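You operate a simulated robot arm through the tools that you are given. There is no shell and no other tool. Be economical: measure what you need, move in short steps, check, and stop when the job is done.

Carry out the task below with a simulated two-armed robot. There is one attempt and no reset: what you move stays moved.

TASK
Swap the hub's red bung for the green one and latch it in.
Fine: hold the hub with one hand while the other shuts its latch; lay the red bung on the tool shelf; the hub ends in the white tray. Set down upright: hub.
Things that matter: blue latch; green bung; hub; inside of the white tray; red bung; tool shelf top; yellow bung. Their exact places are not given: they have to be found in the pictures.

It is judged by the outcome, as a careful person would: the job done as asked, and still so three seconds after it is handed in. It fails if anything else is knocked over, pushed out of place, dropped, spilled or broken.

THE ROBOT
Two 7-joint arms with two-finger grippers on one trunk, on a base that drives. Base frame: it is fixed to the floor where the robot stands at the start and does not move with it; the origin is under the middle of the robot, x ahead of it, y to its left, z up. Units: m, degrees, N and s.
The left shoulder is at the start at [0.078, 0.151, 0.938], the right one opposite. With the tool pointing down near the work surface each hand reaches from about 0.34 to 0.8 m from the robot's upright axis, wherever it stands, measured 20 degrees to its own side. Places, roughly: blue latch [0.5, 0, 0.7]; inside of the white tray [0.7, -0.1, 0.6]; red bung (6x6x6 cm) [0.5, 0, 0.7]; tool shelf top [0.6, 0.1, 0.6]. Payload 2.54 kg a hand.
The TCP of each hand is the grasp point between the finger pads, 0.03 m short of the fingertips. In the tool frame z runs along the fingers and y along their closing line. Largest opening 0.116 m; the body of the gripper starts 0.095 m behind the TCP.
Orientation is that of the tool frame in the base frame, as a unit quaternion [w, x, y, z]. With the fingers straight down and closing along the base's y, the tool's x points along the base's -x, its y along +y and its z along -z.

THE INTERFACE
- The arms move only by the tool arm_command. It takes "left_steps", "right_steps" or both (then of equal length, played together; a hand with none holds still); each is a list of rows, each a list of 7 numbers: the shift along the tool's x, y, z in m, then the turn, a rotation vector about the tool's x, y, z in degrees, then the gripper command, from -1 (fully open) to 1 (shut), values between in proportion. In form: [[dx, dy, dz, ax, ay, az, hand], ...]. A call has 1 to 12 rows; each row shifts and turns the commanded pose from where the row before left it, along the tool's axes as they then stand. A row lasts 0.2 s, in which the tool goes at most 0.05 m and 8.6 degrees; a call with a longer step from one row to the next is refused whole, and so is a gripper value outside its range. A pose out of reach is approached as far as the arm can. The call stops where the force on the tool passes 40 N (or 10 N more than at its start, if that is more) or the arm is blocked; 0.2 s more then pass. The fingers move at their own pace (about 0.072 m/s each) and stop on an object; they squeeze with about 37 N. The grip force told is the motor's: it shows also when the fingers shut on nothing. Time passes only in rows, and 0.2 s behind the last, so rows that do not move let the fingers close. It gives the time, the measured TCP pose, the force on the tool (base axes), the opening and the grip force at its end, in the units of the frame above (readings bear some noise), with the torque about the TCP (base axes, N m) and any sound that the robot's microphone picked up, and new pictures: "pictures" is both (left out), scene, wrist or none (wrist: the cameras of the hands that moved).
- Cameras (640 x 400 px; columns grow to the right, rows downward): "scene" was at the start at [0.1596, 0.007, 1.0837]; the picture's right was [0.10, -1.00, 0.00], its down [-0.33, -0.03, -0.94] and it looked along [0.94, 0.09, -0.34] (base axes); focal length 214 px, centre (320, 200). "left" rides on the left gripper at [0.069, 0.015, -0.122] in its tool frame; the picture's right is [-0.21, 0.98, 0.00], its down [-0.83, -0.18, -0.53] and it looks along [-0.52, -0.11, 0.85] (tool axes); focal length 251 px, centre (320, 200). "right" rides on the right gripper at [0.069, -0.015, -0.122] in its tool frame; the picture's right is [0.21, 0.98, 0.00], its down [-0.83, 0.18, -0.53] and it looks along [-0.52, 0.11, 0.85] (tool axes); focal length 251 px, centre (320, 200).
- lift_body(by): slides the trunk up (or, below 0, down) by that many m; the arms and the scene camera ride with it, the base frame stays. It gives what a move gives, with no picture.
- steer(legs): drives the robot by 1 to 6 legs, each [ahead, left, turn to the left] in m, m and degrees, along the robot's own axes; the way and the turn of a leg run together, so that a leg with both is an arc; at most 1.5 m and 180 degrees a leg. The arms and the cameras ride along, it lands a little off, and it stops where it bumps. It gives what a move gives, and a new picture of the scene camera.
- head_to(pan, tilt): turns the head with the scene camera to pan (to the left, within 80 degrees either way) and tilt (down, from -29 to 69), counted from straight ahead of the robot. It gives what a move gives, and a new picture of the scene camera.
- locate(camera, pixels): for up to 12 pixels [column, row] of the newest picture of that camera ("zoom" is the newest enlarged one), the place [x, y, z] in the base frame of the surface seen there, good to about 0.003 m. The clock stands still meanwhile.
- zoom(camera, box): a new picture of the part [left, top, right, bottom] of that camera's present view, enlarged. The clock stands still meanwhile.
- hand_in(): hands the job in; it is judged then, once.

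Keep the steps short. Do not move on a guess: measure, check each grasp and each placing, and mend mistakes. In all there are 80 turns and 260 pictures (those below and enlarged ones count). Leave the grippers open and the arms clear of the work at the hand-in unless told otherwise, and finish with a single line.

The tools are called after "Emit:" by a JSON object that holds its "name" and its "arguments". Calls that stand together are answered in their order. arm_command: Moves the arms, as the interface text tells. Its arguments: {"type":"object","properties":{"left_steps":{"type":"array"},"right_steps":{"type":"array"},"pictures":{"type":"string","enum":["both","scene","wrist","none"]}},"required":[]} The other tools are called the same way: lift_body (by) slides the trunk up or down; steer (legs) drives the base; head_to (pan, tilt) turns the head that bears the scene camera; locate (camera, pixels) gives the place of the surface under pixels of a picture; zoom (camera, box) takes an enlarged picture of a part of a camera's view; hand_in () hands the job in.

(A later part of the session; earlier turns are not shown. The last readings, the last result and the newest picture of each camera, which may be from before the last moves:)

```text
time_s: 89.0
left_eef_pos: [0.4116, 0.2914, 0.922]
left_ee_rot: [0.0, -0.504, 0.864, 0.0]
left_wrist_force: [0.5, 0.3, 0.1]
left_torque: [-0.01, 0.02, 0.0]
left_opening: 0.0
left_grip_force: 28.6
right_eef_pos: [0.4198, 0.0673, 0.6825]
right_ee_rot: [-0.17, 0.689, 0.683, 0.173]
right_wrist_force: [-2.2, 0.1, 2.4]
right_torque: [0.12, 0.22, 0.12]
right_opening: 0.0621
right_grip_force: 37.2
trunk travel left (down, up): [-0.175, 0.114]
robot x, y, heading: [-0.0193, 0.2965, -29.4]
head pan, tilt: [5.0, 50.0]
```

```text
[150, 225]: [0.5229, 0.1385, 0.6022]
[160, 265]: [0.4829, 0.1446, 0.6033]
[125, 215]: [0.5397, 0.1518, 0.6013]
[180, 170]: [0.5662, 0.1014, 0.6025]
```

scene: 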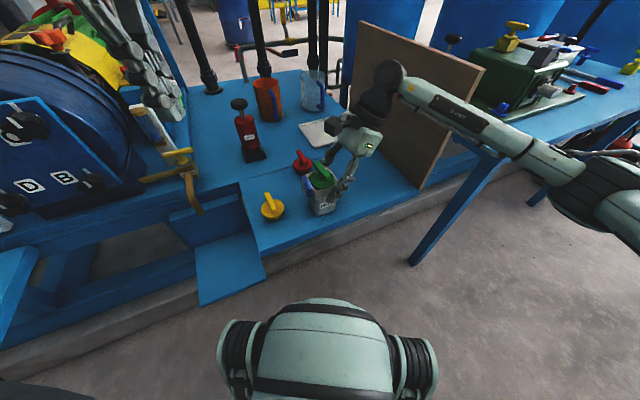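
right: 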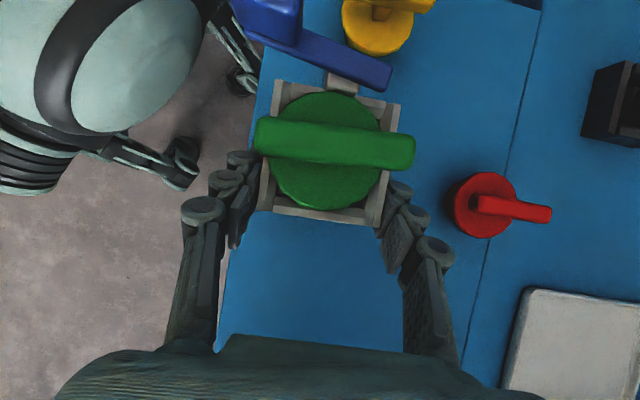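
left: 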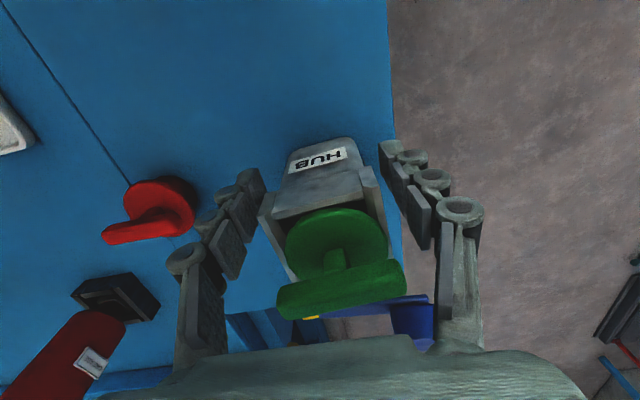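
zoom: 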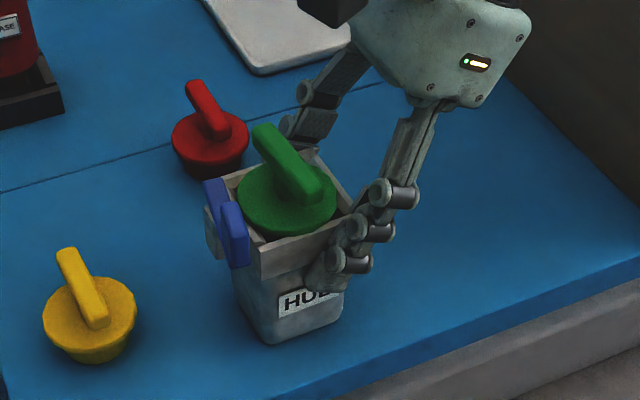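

The right hand holds the hub. I measure the latch precisely.

Emit:
{"name": "locate", "arguments": {"camera": "zoom", "pixels": [[228, 208], [240, 230], [235, 255], [213, 190], [208, 185], [250, 225], [212, 235], [265, 235], [285, 150], [312, 190]]}}

Emit:
{"name": "locate", "arguments": {"camera": "right", "pixels": [[250, 10], [270, 30], [300, 10], [320, 45], [370, 70], [385, 75], [340, 85], [250, 145], [270, 140], [260, 125]]}}

Emit:
{"name": "zoom", "arguments": {"camera": "right", "box": [220, 0, 420, 125]}}

```text
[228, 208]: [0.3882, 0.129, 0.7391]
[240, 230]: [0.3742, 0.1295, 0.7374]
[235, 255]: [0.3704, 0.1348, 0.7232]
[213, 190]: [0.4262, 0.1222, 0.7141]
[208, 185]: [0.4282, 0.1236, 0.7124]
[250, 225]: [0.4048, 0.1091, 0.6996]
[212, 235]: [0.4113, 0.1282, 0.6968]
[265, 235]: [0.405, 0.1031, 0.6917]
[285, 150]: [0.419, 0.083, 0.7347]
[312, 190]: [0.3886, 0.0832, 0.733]
```

```text
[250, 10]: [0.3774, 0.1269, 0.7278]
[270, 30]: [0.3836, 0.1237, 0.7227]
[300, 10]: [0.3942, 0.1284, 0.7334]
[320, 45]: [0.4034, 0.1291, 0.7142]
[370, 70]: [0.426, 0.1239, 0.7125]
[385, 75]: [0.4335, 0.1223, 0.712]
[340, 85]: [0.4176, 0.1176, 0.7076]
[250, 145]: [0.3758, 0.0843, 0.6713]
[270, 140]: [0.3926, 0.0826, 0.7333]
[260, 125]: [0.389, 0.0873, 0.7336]
```

```text
3.20 times, centred on (320, 62) of right
```

zoom: 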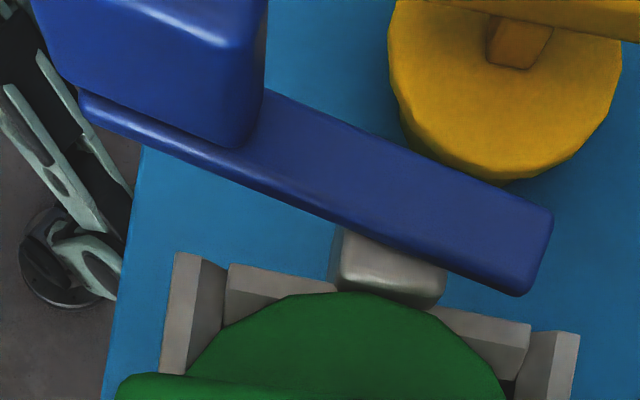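

Handle inner face is at y≈0.124 (x 0.368–0.394), top 0.738. I tilt the closed left hand 20° outward and bring its tip above the free gap at (0.373, 0.098), z 0.85.

Emit:
{"name": "arm_command", "arguments": {"left_steps": [[0, 0, 0, 0, 6.67, 0, 1], [0, 0, 0, 0, 6.67, 0, 1], [0, 0, 0, 0, 6.66, 0, 1], [0.0304, -0.0122, 0.0264, 0, 0, 0, 1], [0.0304, -0.0122, 0.0264, 0, 0, 0, 1], [0.0304, -0.0122, 0.0264, 0, 0, 0, 1], [0.0304, -0.0122, 0.0264, 0, 0, 0, 1], [0.0302, -0.0124, 0.0264, 0, 0, 0, 1], [0, 0, 0, 0, 0, 0, 1]], "right_steps": [[0, 0, 0, 0, 0, 0, 1], [0, 0, 0, 0, 0, 0, 1], [0, 0, 0, 0, 0, 0, 1], [0, 0, 0, 0, 0, 0, 1], [0, 0, 0, 0, 0, 0, 1], [0, 0, 0, 0, 0, 0, 1], [0, 0, 0, 0, 0, 0, 1], [0, 0, 0, 0, 0, 0, 1], [0, 0, 0, 0, 0, 0, 1]]}}

```text
time_s: 91.0
left_eef_pos: [0.3727, 0.0978, 0.8507]
left_ee_rot: [-0.15, -0.497, 0.85, -0.089]
left_wrist_force: [0.1, 0.3, -0.9]
left_torque: [-0.03, 0.03, 0.05]
left_opening: 0.0
left_grip_force: 28.9
right_eef_pos: [0.4185, 0.0664, 0.6826]
right_ee_rot: [-0.17, 0.689, 0.683, 0.172]
right_wrist_force: [-2.1, -0.5, 3.5]
right_torque: [0.13, -0.08, 0.09]
right_opening: 0.0618
right_grip_force: 36.9
trunk travel left (down, up): [-0.175, 0.114]
robot x, y, heading: [-0.0216, 0.2987, -29.3]
head pan, tilt: [5.0, 50.0]
```

scene: 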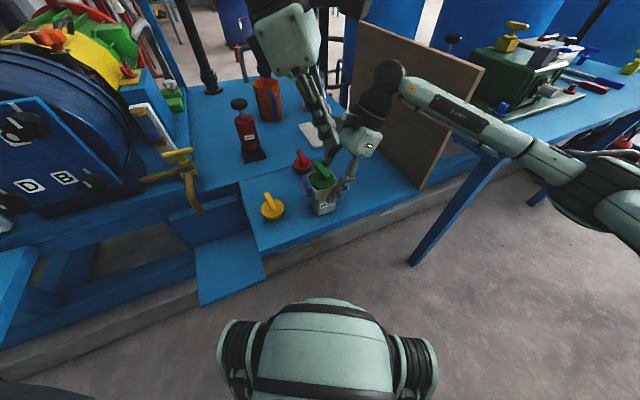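
right: 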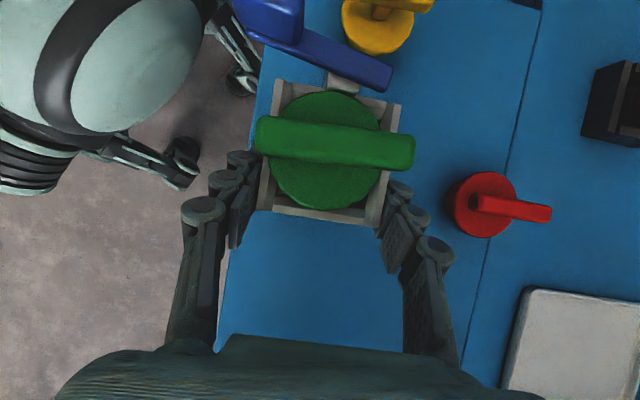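
left: 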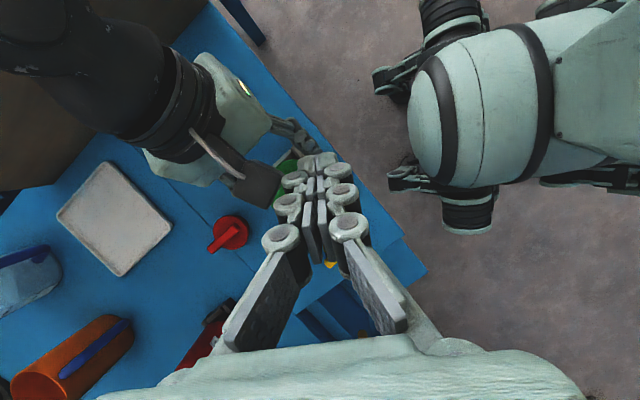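

I lower the left tip vertically into the gap beside the handle (TCP to (0.376,0.105,0.742)).

Emit:
{"name": "arm_command", "arguments": {"left_steps": [[-0.0111, 0, 0.025, 0, 0, 0, 1], [-0.0111, 0, 0.025, 0, 0, 0, 1], [-0.0112, 0.0006, 0.025, 0, 0, 0, 1], [-0.0112, 0, 0.0245, 0, 0, 0, 1], [0, 0, 0, 0, 0, 0, 1]]}}

Emit:
{"name": "zoom", "arguments": {"camera": "right", "box": [220, 0, 420, 125]}}

Emit:
{"name": "zoom", "arguments": {"camera": "scene", "box": [280, 130, 380, 230]}}

```text
time_s: 92.2
left_eef_pos: [0.3772, 0.1055, 0.7413]
left_ee_rot: [-0.15, -0.497, 0.85, -0.088]
left_wrist_force: [0.6, 0.1, 0.5]
left_torque: [-0.01, 0.01, 0.0]
left_opening: 0.0
left_grip_force: 28.1
right_eef_pos: [0.4182, 0.0664, 0.6822]
right_ee_rot: [-0.17, 0.689, 0.683, 0.173]
right_wrist_force: [-1.6, -1.5, 4.0]
right_torque: [-0.04, -0.03, 0.05]
right_opening: 0.0618
right_grip_force: 37.0
trunk travel left (down, up): [-0.175, 0.114]
robot x, y, heading: [-0.0189, 0.2943, -29.4]
head pan, tilt: [5.0, 50.0]
```

scene: 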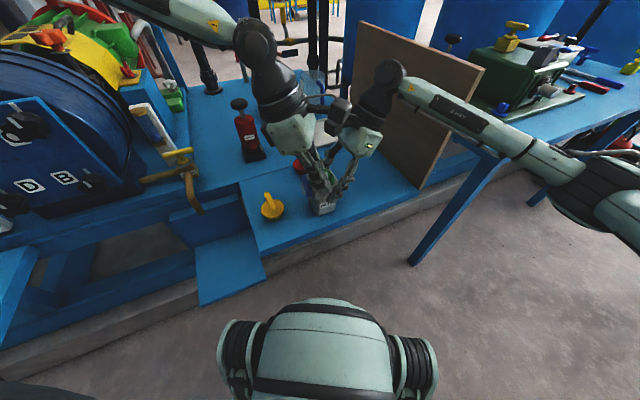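
left: 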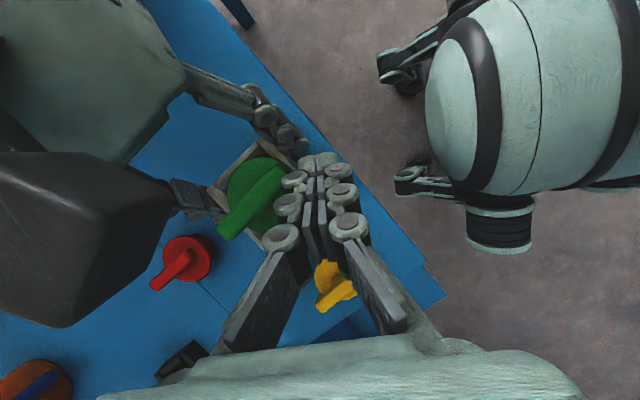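

```text
3.20 times, centred on (320, 62) of right
```

zoom: 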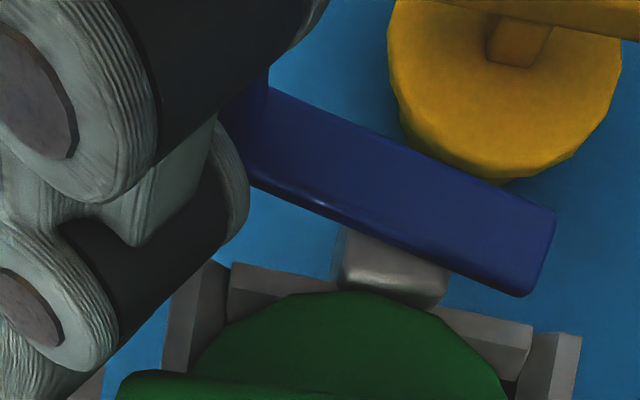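

```text
4.00 times, centred on (330, 180) of scene
```

zoom: 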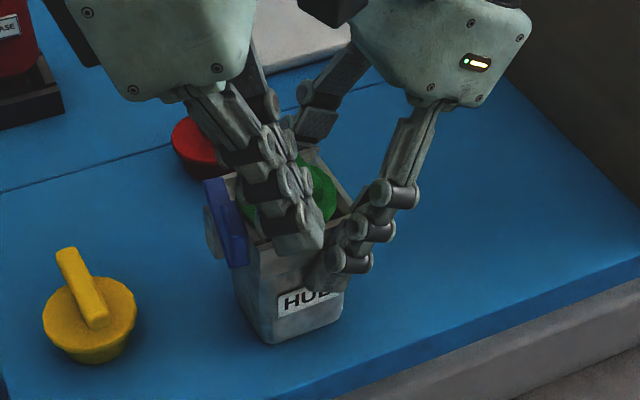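

The tip is inside the handle with no contact. I push outward (+y) by 24 mm in small rows and watch the forces.

Emit:
{"name": "arm_command", "arguments": {"left_steps": [[-0.0066, 0.0039, -0.0024, 0, 0, 0, 1], [-0.0066, 0.0039, -0.0024, 0, 0, 0, 1], [-0.0066, 0.0039, -0.0024, 0, 0, 0, 1], [0, 0, 0, 0, 0, 0, 1]]}}

Emit:
{"name": "zoom", "arguments": {"camera": "right", "box": [220, 0, 420, 125]}}

Emit:
{"name": "zoom", "arguments": {"camera": "scene", "box": [280, 130, 380, 230]}}

```text
time_s: 93.2
left_eef_pos: [0.377, 0.1316, 0.7409]
left_ee_rot: [-0.15, -0.497, 0.85, -0.089]
left_wrist_force: [0.0, 0.1, 0.8]
left_torque: [0.01, 0.01, 0.0]
left_opening: 0.0003
left_grip_force: 28.7
right_eef_pos: [0.4189, 0.0666, 0.6827]
right_ee_rot: [-0.17, 0.689, 0.684, 0.173]
right_wrist_force: [-2.8, -1.9, 3.1]
right_torque: [-0.03, -0.11, 0.04]
right_opening: 0.0616
right_grip_force: 37.2
trunk travel left (down, up): [-0.175, 0.114]
robot x, y, heading: [-0.0231, 0.2979, -29.3]
head pan, tilt: [5.0, 50.0]
```

scene: 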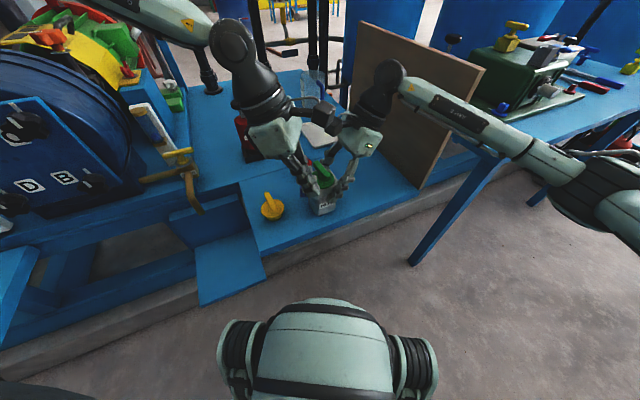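
left: 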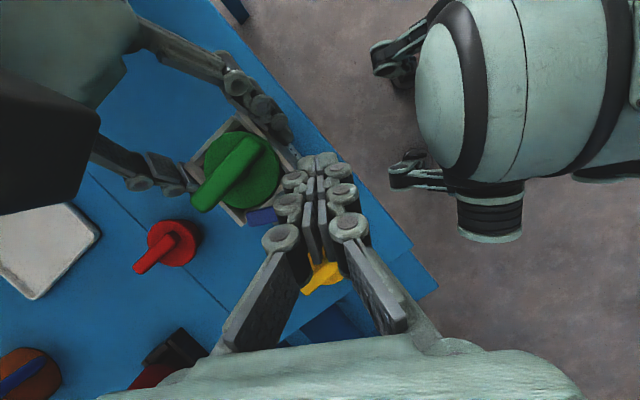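

```text
3.20 times, centred on (320, 62) of right
```

zoom: 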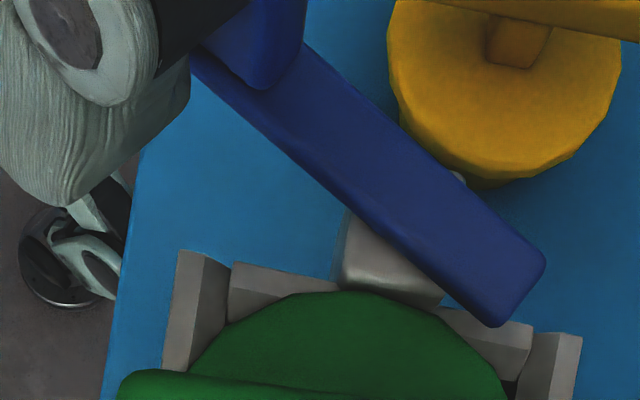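

```text
4.00 times, centred on (330, 180) of scene
```

zoom: 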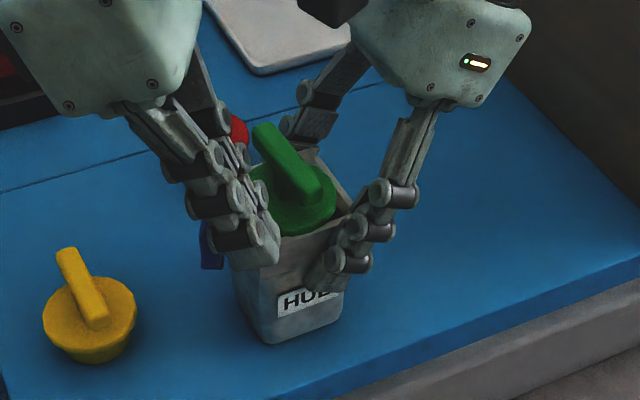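

The latch turns freely outward, with its short end coming in over the rim. I continue along the arc around the pivot (0.422,0.124) to 90°.

Emit:
{"name": "arm_command", "arguments": {"left_steps": [[-0.0124, 0.0011, -0.0045, 0, 0, 0, 1], [-0.0124, 0.0011, -0.0045, 0, 0, 0, 1], [-0.0111, -0.0025, -0.004, 0, 0, 0, 1], [-0.0098, -0.0062, -0.0036, 0, 0, 0, 1], [0, 0, 0, 0, 0, 0, 1]]}}

Emit:
{"name": "zoom", "arguments": {"camera": "right", "box": [220, 0, 420, 125]}}

```text
time_s: 94.3
left_eef_pos: [0.4058, 0.1703, 0.7431]
left_ee_rot: [-0.151, -0.496, 0.85, -0.087]
left_wrist_force: [-11.0, -3.8, 3.5]
left_torque: [-0.03, 0.04, -0.04]
left_opening: 0.0
left_grip_force: 28.3
right_eef_pos: [0.4198, 0.0669, 0.6826]
right_ee_rot: [-0.17, 0.689, 0.683, 0.173]
right_wrist_force: [11.4, 5.6, -1.1]
right_torque: [-0.13, 0.35, -1.12]
right_opening: 0.0615
right_grip_force: 36.7
trunk travel left (down, up): [-0.175, 0.114]
robot x, y, heading: [-0.0194, 0.2981, -29.4]
head pan, tilt: [5.0, 50.0]
```

scene: 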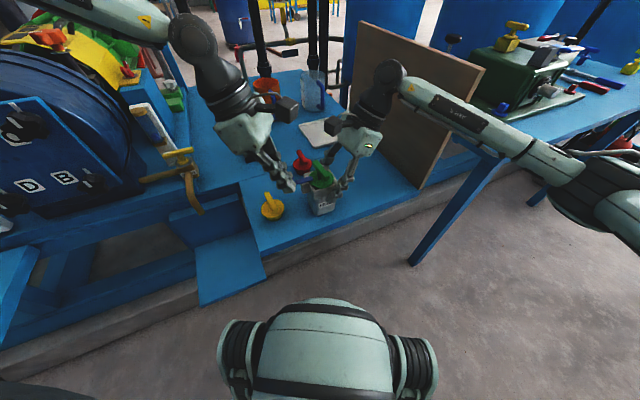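
left: 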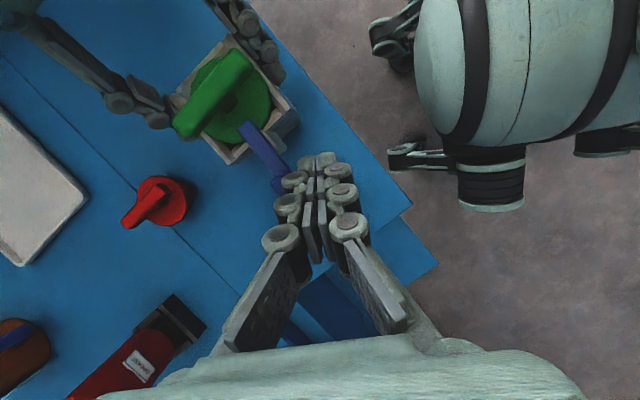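

```text
3.20 times, centred on (320, 62) of right
```

zoom: 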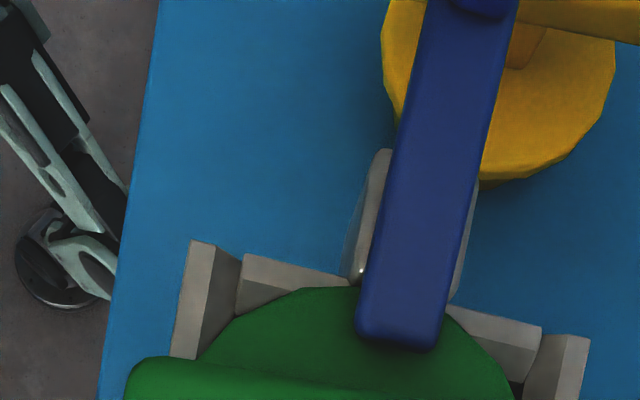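

The bar now lies square across the rim with its short end over the green cap, and force rose to 11 N: the end stop. I nudge once more to confirm.

Emit:
{"name": "arm_command", "arguments": {"left_steps": [[-0.0018, -0.0024, -0.0007, 0, 0, 0, 1], [0, 0, 0, 0, 0, 0, 1], [0, 0, 0, 0, 0, 0, 1]], "pictures": "none"}}

Emit:
{"name": "zoom", "arguments": {"camera": "right", "box": [220, 0, 420, 125]}}

```text
time_s: 95.2
left_eef_pos: [0.4096, 0.1713, 0.7422]
left_ee_rot: [-0.15, -0.498, 0.85, -0.088]
left_wrist_force: [-14.8, -0.2, 4.9]
left_torque: [0.0, 0.04, 0.0]
left_opening: 0.0
left_grip_force: 28.7
right_eef_pos: [0.4199, 0.0659, 0.6818]
right_ee_rot: [-0.17, 0.69, 0.682, 0.173]
right_wrist_force: [16.6, 3.6, 0.0]
right_torque: [-0.03, 0.43, -1.49]
right_opening: 0.0621
right_grip_force: 37.0
trunk travel left (down, up): [-0.175, 0.114]
robot x, y, heading: [-0.0188, 0.2963, -29.3]
head pan, tilt: [5.0, 50.0]
```

```text
3.20 times, centred on (320, 62) of right
```

zoom: 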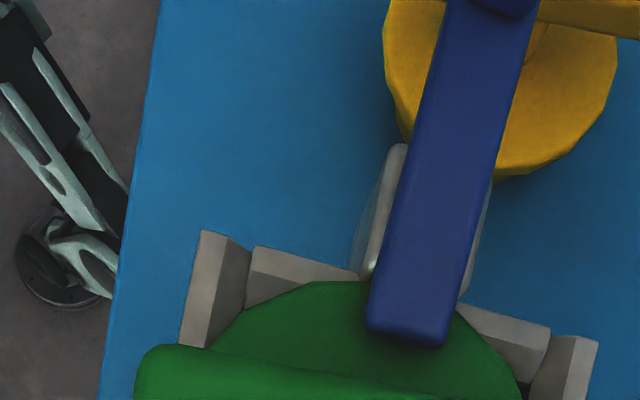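

The stop is confirmed: latched. I withdraw the left hand (back off, straight up, then outward) and restore its vertical pose, while the right still holds.

Emit:
{"name": "arm_command", "arguments": {"left_steps": [[0.0046, 0.0087, 0.0017, 0, 0, 0, 1], [0.0154, 0, -0.0423, 0, 0, 0, 1], [0.0154, 0, -0.0423, 0, 0, 0, 1], [0.0154, 0, -0.0423, 0, 0, 0, 1], [0.0154, 0, -0.0423, 0, 0, 0, 1], [0, 0, 0, 0, -6.67, 0, 1], [0, 0, 0, 0, -6.67, 0, 1], [0, 0, 0, 0, -6.66, 0, 1], [-0.045, 0, 0, 0, 0, 0, 1], [-0.045, 0, 0, 0, 0, 0, 1], [-0.03, 0, 0, 0, 0, 0, 1]], "pictures": "scene"}}

Emit:
{"name": "zoom", "arguments": {"camera": "scene", "box": [280, 130, 380, 230]}}

```text
time_s: 97.5
left_eef_pos: [0.4589, 0.2739, 0.9209]
left_ee_rot: [0.0, -0.505, 0.863, -0.001]
left_wrist_force: [0.9, -0.4, -0.5]
left_torque: [0.02, 0.02, 0.0]
left_opening: 0.0
left_grip_force: 28.9
right_eef_pos: [0.4192, 0.0671, 0.6829]
right_ee_rot: [-0.17, 0.688, 0.684, 0.173]
right_wrist_force: [-0.3, 1.0, 2.5]
right_torque: [0.35, -0.13, 0.04]
right_opening: 0.0618
right_grip_force: 37.1
trunk travel left (down, up): [-0.175, 0.114]
robot x, y, heading: [-0.0232, 0.2961, -29.5]
head pan, tilt: [5.0, 50.0]
```

scene: 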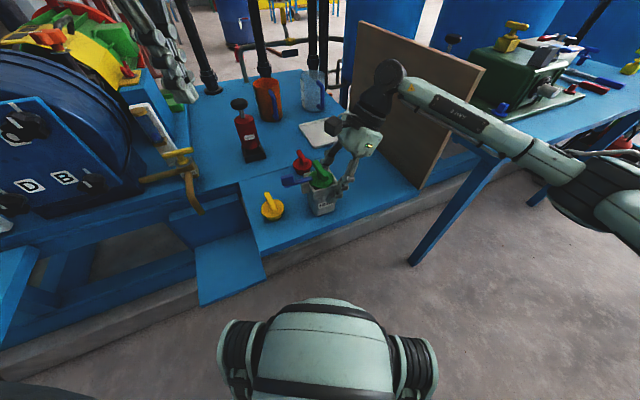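

```text
4.00 times, centred on (330, 180) of scene
```

zoom: 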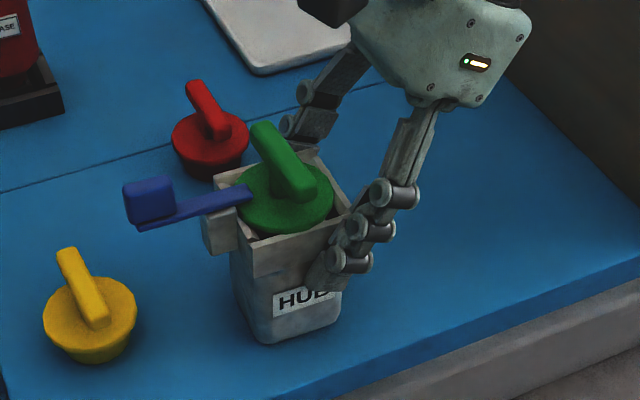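

Latched cleanly: the bar's end covers the green cap. Now the right hand opens and withdraws along its axis, then up and back.

Emit:
{"name": "arm_command", "arguments": {"right_steps": [[0, 0, 0, 0, 0, 0, -1], [0, 0, 0, 0, 0, 0, -1], [0, 0, -0.049, 0, 0, 0, -1], [0, 0, -0.049, 0, 0, 0, -1], [0, 0, -0.049, 0, 0, 0, -1], [0.0022, -0.0246, -0.037, 0, 0, 0, -1], [0.0022, -0.0246, -0.037, 0, 0, 0, -1], [0.0022, -0.0246, -0.037, 0, 0, 0, -1], [0.0022, -0.0246, -0.037, 0, 0, 0, -1], [0.0022, -0.0246, -0.037, 0, 0, 0, -1], [0.0022, -0.0246, -0.037, 0, 0, 0, -1], [0.0022, -0.0246, -0.037, 0, 0, 0, -1]], "left_steps": [[0, 0, 0, 0, 0, 0, 1], [0, 0, 0, 0, 0, 0, 1], [0, 0, 0, 0, 0, 0, 1], [0.0, 0.02, 0, 0, 0, 0, 1], [0, 0.03, 0, 0, 0, 0, 1], [0, 0, 0, 0, 0, 0, 1], [0, 0, 0, 0, 0, 0, 1], [0, 0, 0, 0, 0, 0, 1], [0, 0, 0, 0, 0, 0, 1], [0, 0, 0, 0, 0, 0, 1], [0, 0, 0, 0, 0, 0, 1], [0, 0, 0, 0, 0, 0, 1]], "pictures": "scene"}}

Emit:
{"name": "zoom", "arguments": {"camera": "scene", "box": [280, 110, 380, 210]}}

Emit:
{"name": "locate", "arguments": {"camera": "zoom", "pixels": [[100, 50], [180, 40], [280, 95], [200, 155], [190, 100], [120, 90], [262, 355], [270, 320], [355, 290], [310, 230], [235, 255], [150, 275]]}}

```text
time_s: 100.2
left_eef_pos: [0.4158, 0.2994, 0.9223]
left_ee_rot: [0.0, -0.505, 0.863, -0.001]
left_wrist_force: [0.1, 0.3, -0.2]
left_torque: [0.01, -0.01, 0.0]
left_opening: 0.0001
left_grip_force: 28.4
right_eef_pos: [0.2438, -0.1108, 1.0484]
right_ee_rot: [-0.17, 0.688, 0.683, 0.173]
right_wrist_force: [0.3, -0.5, 0.1]
right_torque: [0.01, -0.02, -0.05]
right_opening: 0.1159
right_grip_force: 0.0
trunk travel left (down, up): [-0.175, 0.114]
robot x, y, heading: [-0.0208, 0.296, -29.4]
head pan, tilt: [5.0, 50.0]
```

scene: 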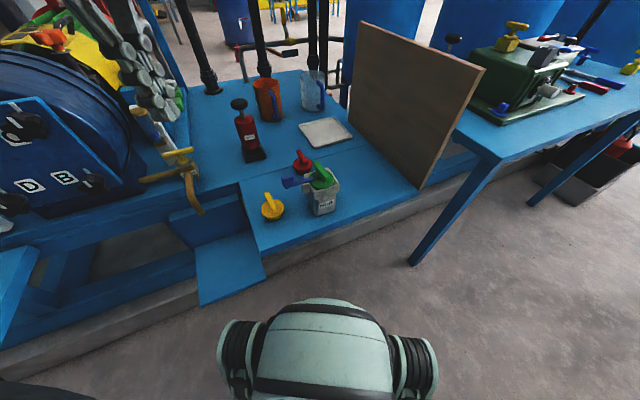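

```text
4.00 times, centred on (330, 160) of scene
```

zoom: 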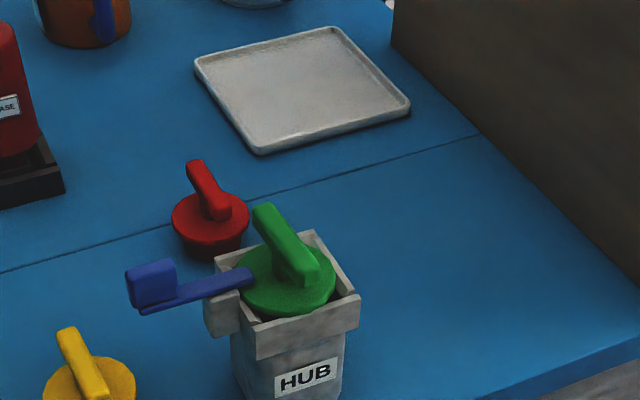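

```text
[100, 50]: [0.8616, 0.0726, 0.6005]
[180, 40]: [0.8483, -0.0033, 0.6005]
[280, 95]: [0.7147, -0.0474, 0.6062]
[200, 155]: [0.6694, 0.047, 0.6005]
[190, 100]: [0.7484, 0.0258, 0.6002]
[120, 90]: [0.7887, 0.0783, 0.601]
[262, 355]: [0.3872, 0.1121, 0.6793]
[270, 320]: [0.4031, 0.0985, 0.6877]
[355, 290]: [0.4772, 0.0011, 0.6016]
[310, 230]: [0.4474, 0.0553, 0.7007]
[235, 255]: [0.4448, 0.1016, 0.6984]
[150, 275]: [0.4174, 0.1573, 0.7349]
```

The hub, latch and bungs are all upright. I note the tray corners and drive back to the earlier right-hand station.

Emit:
{"name": "locate", "arguments": {"camera": "zoom", "pixels": [[200, 66], [330, 32], [404, 104], [262, 147], [230, 105], [335, 128], [265, 48], [370, 68], [290, 90]]}}

Emit:
{"name": "steer", "arguments": {"legs": [[-0.081, -0.047, 0], [0, 0, 29.4], [0.05, -0.575, 0]]}}

```text
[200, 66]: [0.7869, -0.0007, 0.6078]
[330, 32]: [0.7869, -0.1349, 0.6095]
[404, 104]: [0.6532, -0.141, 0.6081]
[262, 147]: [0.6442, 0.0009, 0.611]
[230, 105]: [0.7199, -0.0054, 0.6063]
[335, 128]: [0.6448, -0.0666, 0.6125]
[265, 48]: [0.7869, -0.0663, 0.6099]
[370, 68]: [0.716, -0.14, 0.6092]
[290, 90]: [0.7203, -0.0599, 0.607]
```

```text
time_s: 108.2
left_eef_pos: [0.3114, -0.045, 0.9216]
left_ee_rot: [-0.001, -0.705, 0.709, -0.001]
left_wrist_force: [0.4, -0.7, -0.1]
left_torque: [-0.02, 0.0, -0.03]
left_opening: 0.0
left_grip_force: 28.5
right_eef_pos: [0.3603, -0.487, 1.048]
right_ee_rot: [-0.208, 0.495, 0.834, 0.124]
right_wrist_force: [0.1, 0.4, -0.4]
right_torque: [0.02, -0.01, -0.03]
right_opening: 0.1161
right_grip_force: 0.0
trunk travel left (down, up): [-0.175, 0.114]
robot x, y, heading: [-0.0696, -0.2616, -0.2]
head pan, tilt: [5.0, 50.0]
```

scene: 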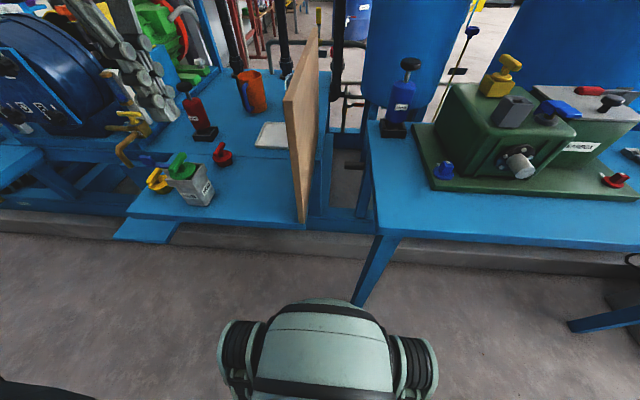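

Left hand: over the hub's -y half at (0.418, 0.060), opening, then down to z≈0.80.

Emit:
{"name": "arm_command", "arguments": {"left_steps": [[-0.0262, -0.0267, 0, 0, 0, 0, -1], [-0.0262, -0.0267, 0, 0, 0, 0, -1], [-0.0262, -0.0267, 0, 0, 0, 0, -1], [-0.0262, -0.0267, 0, 0, 0, 0, -1], [0, 0, 0.04, 0, 0, 0, -1], [0, 0, 0.04, 0, 0, 0, -1], [0, 0, 0.03, 0, 0, 0, -1], [0, 0, 0, 0, 0, 0, -1]]}}

Emit:
{"name": "zoom", "arguments": {"camera": "left", "box": [220, 40, 420, 210]}}

Emit:
{"name": "locate", "arguments": {"camera": "zoom", "pixels": [[320, 200], [320, 250], [320, 300], [280, 200], [360, 200], [280, 250], [380, 250], [300, 330]]}}

```text
time_s: 110.0
left_eef_pos: [0.4195, 0.0562, 0.8112]
left_ee_rot: [0.0, -0.705, 0.709, -0.001]
left_wrist_force: [0.0, -0.5, 0.0]
left_torque: [0.0, 0.0, -0.01]
left_opening: 0.116
left_grip_force: 0.1
right_eef_pos: [0.3601, -0.487, 1.0471]
right_ee_rot: [-0.208, 0.495, 0.835, 0.123]
right_wrist_force: [0.0, -0.7, -0.6]
right_torque: [-0.02, 0.01, -0.01]
right_opening: 0.1163
right_grip_force: 0.1
trunk travel left (down, up): [-0.175, 0.114]
robot x, y, heading: [-0.0665, -0.2639, -0.2]
head pan, tilt: [5.0, 50.0]
```

scene: 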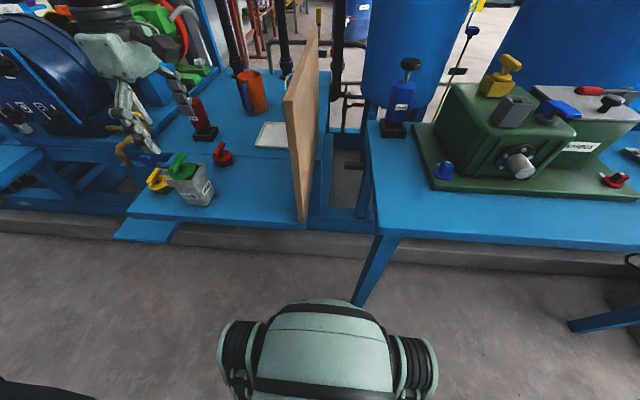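
left: 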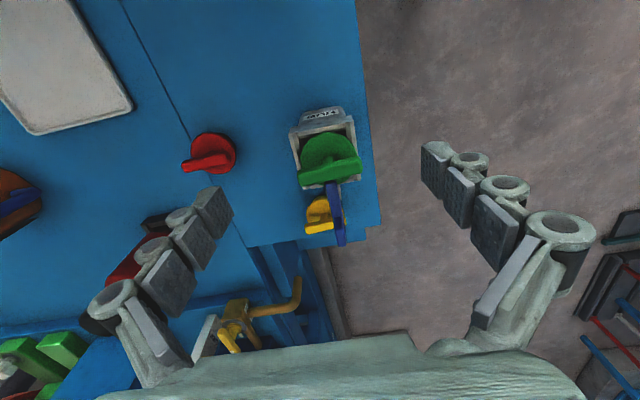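

```text
2.35 times, centred on (320, 125) of left
```

zoom: 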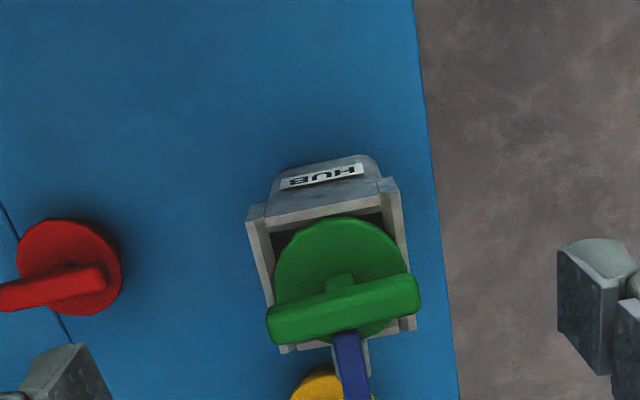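

```text
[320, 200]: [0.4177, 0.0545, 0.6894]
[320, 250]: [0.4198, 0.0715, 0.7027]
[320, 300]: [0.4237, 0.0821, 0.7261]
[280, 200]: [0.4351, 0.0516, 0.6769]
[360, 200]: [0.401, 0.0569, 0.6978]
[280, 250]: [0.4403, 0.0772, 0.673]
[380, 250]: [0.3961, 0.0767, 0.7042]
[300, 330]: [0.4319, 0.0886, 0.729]
```

Aligned; I adjust y by +4 mm, descend to z≈0.682 and close.

Emit:
{"name": "arm_command", "arguments": {"left_steps": [[-0.004, 0.001, 0.035, 0, 0, 0, -1], [0, 0, 0.035, 0, 0, 0, -1], [0, 0, 0.035, 0, 0, 0, -1], [0, 0, 0.025, 0, 0, 0, -1], [0, 0, 0, 0, 0, 0, 0], [0, 0, 0, 0, 0, 0, 1], [0, 0, 0, 0, 0, 0, 1], [0, 0, 0, 0, 0, 0, 1], [0, 0, 0, 0, 0, 0, 1]]}}

```text
time_s: 112.0
left_eef_pos: [0.4166, 0.0602, 0.6807]
left_ee_rot: [0.001, -0.705, 0.709, -0.001]
left_wrist_force: [1.9, 0.1, 1.2]
left_torque: [0.01, -0.22, -0.08]
left_opening: 0.0614
left_grip_force: 36.8
right_eef_pos: [0.3611, -0.4875, 1.0472]
right_ee_rot: [-0.208, 0.494, 0.835, 0.124]
right_wrist_force: [-0.2, -0.9, 0.0]
right_torque: [0.02, -0.03, 0.03]
right_opening: 0.1161
right_grip_force: 0.1
trunk travel left (down, up): [-0.175, 0.114]
robot x, y, heading: [-0.0742, -0.2606, -0.2]
head pan, tilt: [5.0, 50.0]
```

scene: 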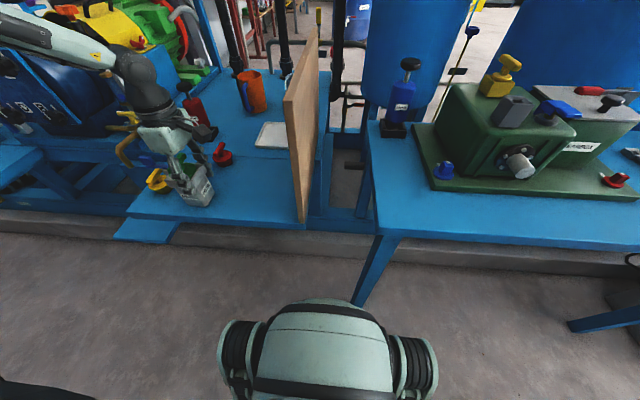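
left: 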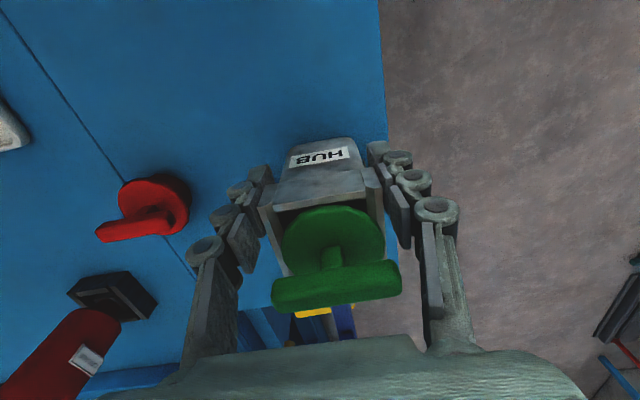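

Gripped. I lift it 9 cm, move it to y≈-0.09 (TCP), then drive ahead 8 cm to come within reach of the tray.

Emit:
{"name": "arm_command", "arguments": {"left_steps": [[0, 0, -0.015, 0, 0, 0, 1], [0, 0, -0.035, 0, 0, 0, 1], [0, 0, -0.04, 0, 0, 0, 1], [0.03, 0, 0, 0, 0, 0, 1], [0.03, 0, 0, 0, 0, 0, 1], [0.03, 0, 0, 0, 0, 0, 1], [0.03, 0, 0, 0, 0, 0, 1], [0.03, 0, 0, 0, 0, 0, 1], [0, 0, 0, 0, 0, 0, 1]], "pictures": "wrist"}}

Emit:
{"name": "steer", "arguments": {"legs": [[0.08, 0, 0]]}}

Emit:
{"name": "zoom", "arguments": {"camera": "scene", "box": [180, 90, 300, 210]}}

```text
time_s: 114.0
left_eef_pos: [0.4185, -0.0863, 0.7717]
left_ee_rot: [0.0, -0.706, 0.709, 0.0]
left_wrist_force: [0.3, -0.9, -4.2]
left_torque: [-0.11, 0.0, -0.03]
left_opening: 0.0616
left_grip_force: 36.3
right_eef_pos: [0.3606, -0.4875, 1.0478]
right_ee_rot: [-0.207, 0.495, 0.835, 0.124]
right_wrist_force: [0.4, -0.5, 0.6]
right_torque: [-0.01, 0.0, 0.03]
right_opening: 0.1157
right_grip_force: 0.1
trunk travel left (down, up): [-0.175, 0.114]
robot x, y, heading: [-0.0714, -0.2617, -0.1]
head pan, tilt: [5.0, 50.0]
```

left: 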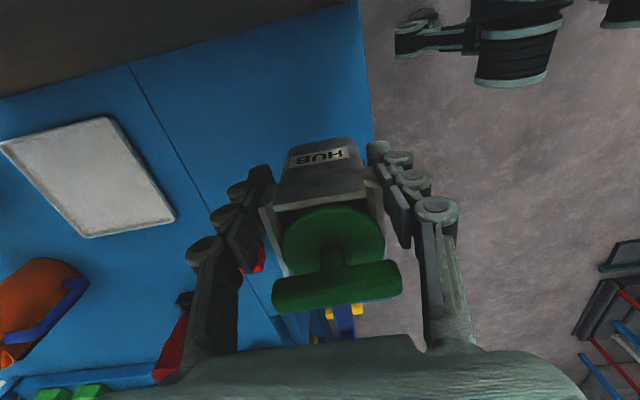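

```text
time_s: 115.2
left_eef_pos: [0.481, -0.088, 0.7701]
left_ee_rot: [-0.002, -0.706, 0.709, 0.001]
left_wrist_force: [-0.1, 0.6, -4.2]
left_torque: [-0.12, 0.01, -0.01]
left_opening: 0.0614
left_grip_force: 36.8
right_eef_pos: [0.425, -0.4859, 1.0451]
right_ee_rot: [-0.209, 0.497, 0.833, 0.123]
right_wrist_force: [0.4, -0.1, -0.3]
right_torque: [0.0, 0.04, -0.01]
right_opening: 0.1158
right_grip_force: 0.1
trunk travel left (down, up): [-0.175, 0.114]
robot x, y, heading: [-0.0033, -0.2601, -0.5]
head pan, tilt: [5.0, 50.0]
stopped in leg 1: the robot was blocked; the commanded pose is now the measured one
```

scene: 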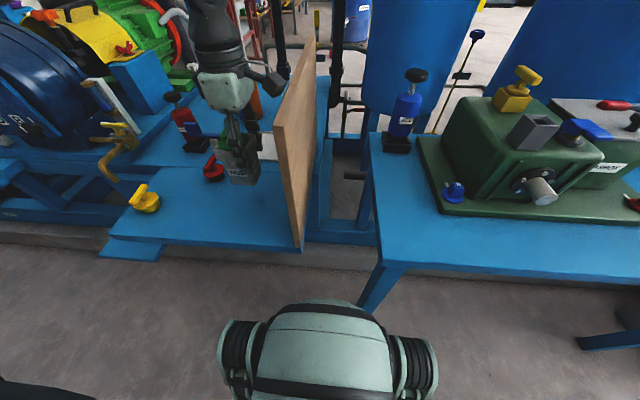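

```text
3.33 times, centred on (240, 150) of scene
```

zoom: 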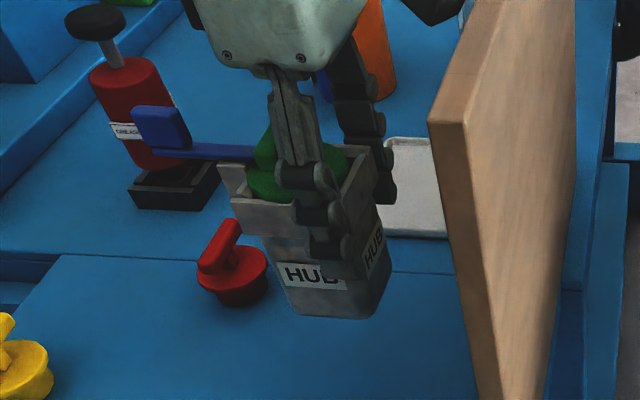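

The base touched the floor plinth at x≈0; that's enough reach. I now carry the hub forward over the tray to x=0.715, still at height.

Emit:
{"name": "arm_command", "arguments": {"left_steps": [[0, -0.039, 0, 0, 0, 0, 1], [0, -0.039, 0, 0, 0, 0, 1], [0, -0.039, 0, 0, 0, 0, 1], [0, -0.039, 0, 0, 0, 0, 1], [0, -0.039, 0, 0, 0, 0, 1], [0, -0.039, 0, 0, 0, 0, 1], [0, 0, 0, 0, 0, 0, 1]]}}

Emit:
{"name": "zoom", "arguments": {"camera": "scene", "box": [200, 60, 320, 180]}}

```text
time_s: 116.8
left_eef_pos: [0.6436, -0.0528, 0.7761]
left_ee_rot: [-0.001, -0.706, 0.709, -0.001]
left_wrist_force: [0.1, 0.2, -4.2]
left_torque: [-0.14, -0.01, 0.01]
left_opening: 0.0614
left_grip_force: 36.9
left hand out of reach, approached as far as the arm can: row 4, 5, 6
right_eef_pos: [0.4237, -0.4865, 1.0459]
right_ee_rot: [-0.209, 0.497, 0.833, 0.123]
right_wrist_force: [-0.5, -0.1, -0.4]
right_torque: [0.0, -0.01, 0.01]
right_opening: 0.1163
right_grip_force: 0.0
trunk travel left (down, up): [-0.175, 0.114]
robot x, y, heading: [-0.0052, -0.2607, -0.6]
head pan, tilt: [5.0, 50.0]
```

scene: 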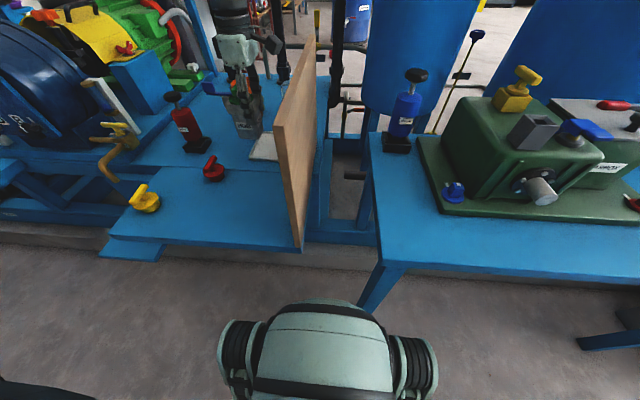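
left: 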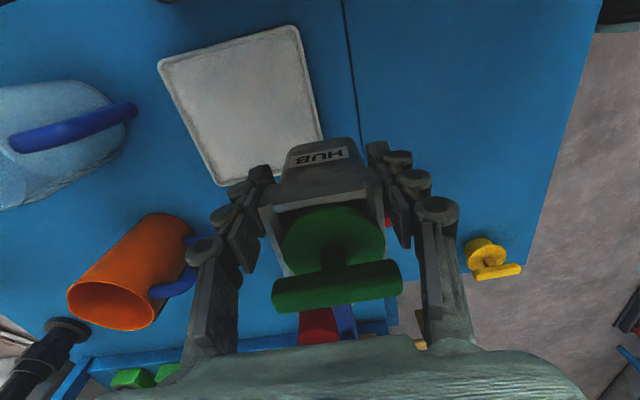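

```text
3.33 times, centred on (260, 120) of scene
```

zoom: 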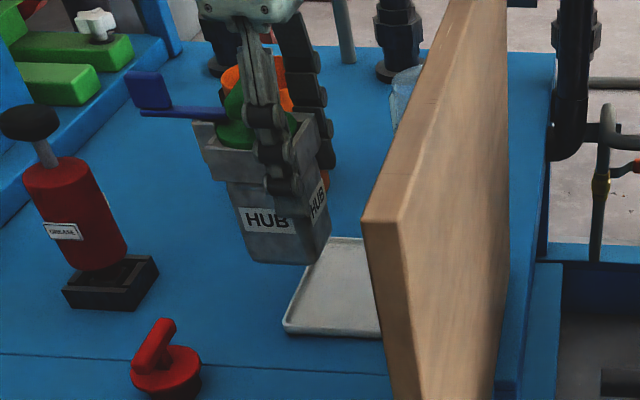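

The reach ends short of the tray. Turning the base 10° to the right puts the tray at a better angle; first I draw the hub back and left so it stays clear of the board and the grease bottle while turning.

Emit:
{"name": "arm_command", "arguments": {"left_steps": [[-0.0343, 0.028, 0, 0, 0, 0, 1], [-0.0343, 0.028, 0, 0, 0, 0, 1], [-0.0343, 0.028, -0.005, 0, 0, 0, 1], [0, 0, 0, 0, 0, 0, 1]], "pictures": "none"}}

Emit:
{"name": "steer", "arguments": {"legs": [[-0.01, 0, 0], [0, 0, -10]]}}

```text
time_s: 117.8
left_eef_pos: [0.5603, 0.0507, 0.7814]
left_ee_rot: [0.0, -0.705, 0.709, 0.0]
left_wrist_force: [-0.7, -0.1, -4.1]
left_torque: [-0.13, 0.02, 0.01]
left_opening: 0.0614
left_grip_force: 37.1
right_eef_pos: [0.4251, -0.4878, 1.0461]
right_ee_rot: [-0.21, 0.496, 0.834, 0.123]
right_wrist_force: [-0.8, 0.6, 0.8]
right_torque: [-0.02, 0.0, 0.02]
right_opening: 0.1164
right_grip_force: 0.1
trunk travel left (down, up): [-0.175, 0.114]
robot x, y, heading: [-0.0047, -0.2582, -0.4]
head pan, tilt: [5.0, 50.0]
```

```text
time_s: 119.2
left_eef_pos: [0.5947, -0.0538, 0.7815]
left_ee_rot: [-0.001, -0.64, 0.769, 0.0]
left_wrist_force: [0.0, 0.0, -5.0]
left_torque: [-0.1, 0.02, -0.04]
left_opening: 0.0613
left_grip_force: 37.0
right_eef_pos: [0.3669, -0.5596, 1.047]
right_ee_rot: [-0.198, 0.568, 0.786, 0.142]
right_wrist_force: [0.3, -0.5, 0.2]
right_torque: [-0.02, -0.02, 0.01]
right_opening: 0.1159
right_grip_force: 0.1
trunk travel left (down, up): [-0.175, 0.114]
robot x, y, heading: [-0.0145, -0.2576, -10.8]
head pan, tilt: [5.0, 50.0]
```

scene: 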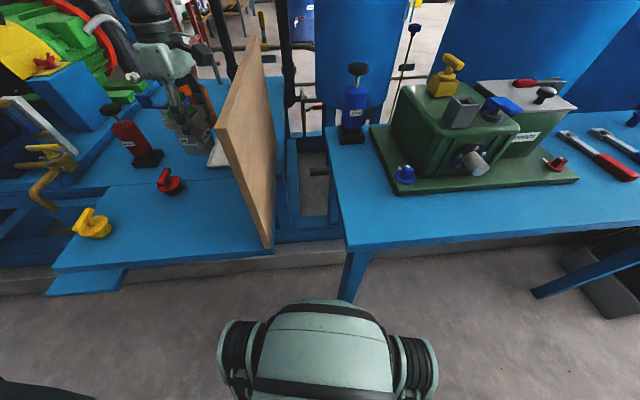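

Now forward over the tray: TCP to (0.708,-0.089).

Emit:
{"name": "arm_command", "arguments": {"left_steps": [[0.0047, -0.0392, 0, 0, 0, 0, 1], [0.0047, -0.0392, 0, 0, 0, 0, 1], [0.0047, -0.0392, 0, 0, 0, 0, 1], [0, 0, 0, 0, 0, 0, 1]]}}

Emit:
{"name": "zoom", "arguments": {"camera": "left", "box": [160, 20, 480, 220]}}

```text
time_s: 120.2
left_eef_pos: [0.7083, -0.0907, 0.7831]
left_ee_rot: [-0.001, -0.639, 0.769, 0.0]
left_wrist_force: [-0.1, -0.2, -4.0]
left_torque: [-0.15, 0.02, 0.01]
left_opening: 0.0616
left_grip_force: 37.3
right_eef_pos: [0.3677, -0.5593, 1.0454]
right_ee_rot: [-0.198, 0.568, 0.786, 0.141]
right_wrist_force: [-0.3, -0.4, 0.6]
right_torque: [-0.02, 0.02, -0.02]
right_opening: 0.1161
right_grip_force: 0.0
trunk travel left (down, up): [-0.175, 0.114]
robot x, y, heading: [-0.0124, -0.2634, -10.7]
head pan, tilt: [5.0, 50.0]
```

scene: 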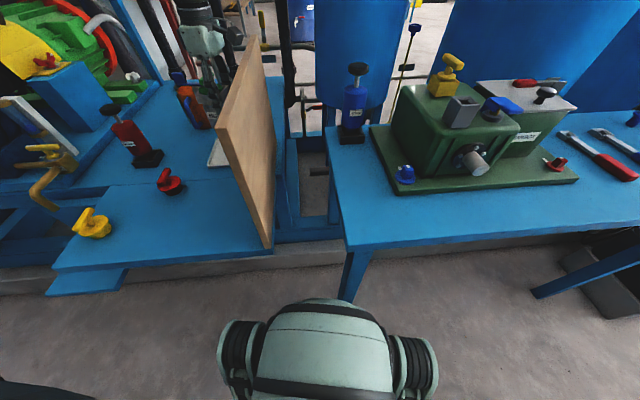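
left: 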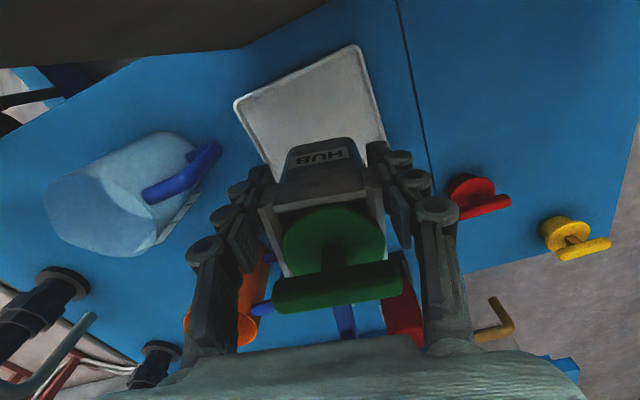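

```text
2.00 times, centred on (320, 120) of left
```

zoom: 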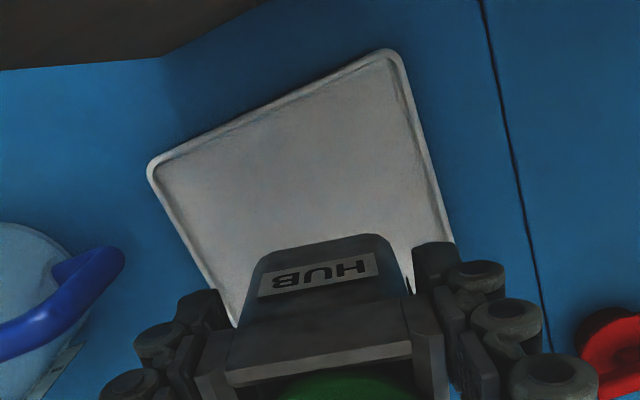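

Well placed above the tray. I lower to just above its floor, then gently on to contact.

Emit:
{"name": "arm_command", "arguments": {"left_steps": [[0, 0, 0.035, 0, 0, 0, 1], [0, 0, 0.03, 0, 0, 0, 1], [0, 0, 0.018, 0, 0, 0, 1], [0, 0, 0.005, 0, 0, 0, 1], [0, 0, 0.004, 0, 0, 0, 1], [0, 0, 0, 0, 0, 0, 1]]}}

Emit:
{"name": "zoom", "arguments": {"camera": "scene", "box": [150, 60, 270, 180]}}

```text
time_s: 121.6
left_eef_pos: [0.6976, -0.0816, 0.6945]
left_ee_rot: [-0.001, -0.639, 0.769, -0.001]
left_wrist_force: [0.1, 0.2, -3.9]
left_torque: [-0.12, 0.02, -0.01]
left_opening: 0.0616
left_grip_force: 36.6
left hand out of reach, approached as far as the arm can: row 2, 3, 5
right_eef_pos: [0.3677, -0.5599, 1.0462]
right_ee_rot: [-0.198, 0.568, 0.786, 0.141]
right_wrist_force: [-0.5, 0.5, -0.5]
right_torque: [-0.01, 0.04, 0.01]
right_opening: 0.1161
right_grip_force: 0.1
trunk travel left (down, up): [-0.175, 0.114]
robot x, y, heading: [-0.0159, -0.2629, -10.8]
head pan, tilt: [5.0, 50.0]
```

scene: 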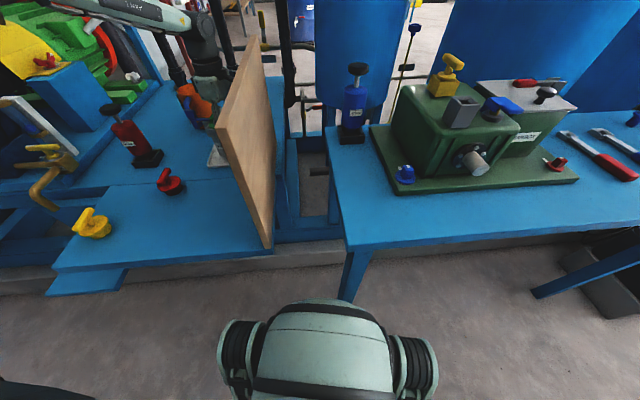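
left: 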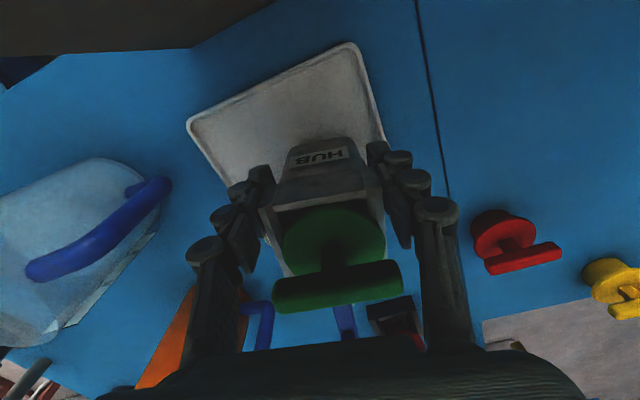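

```text
3.33 times, centred on (210, 120) of scene
5 turns are left
```

zoom: 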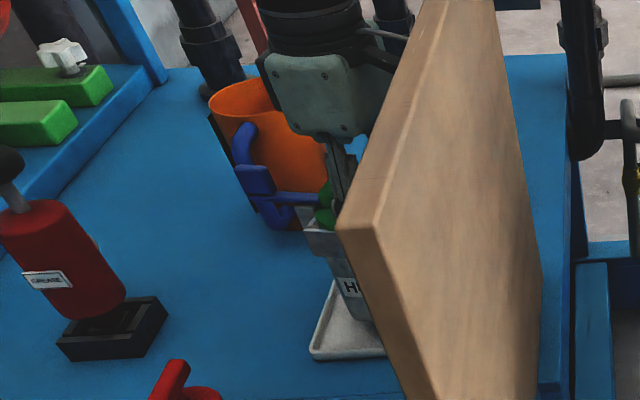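

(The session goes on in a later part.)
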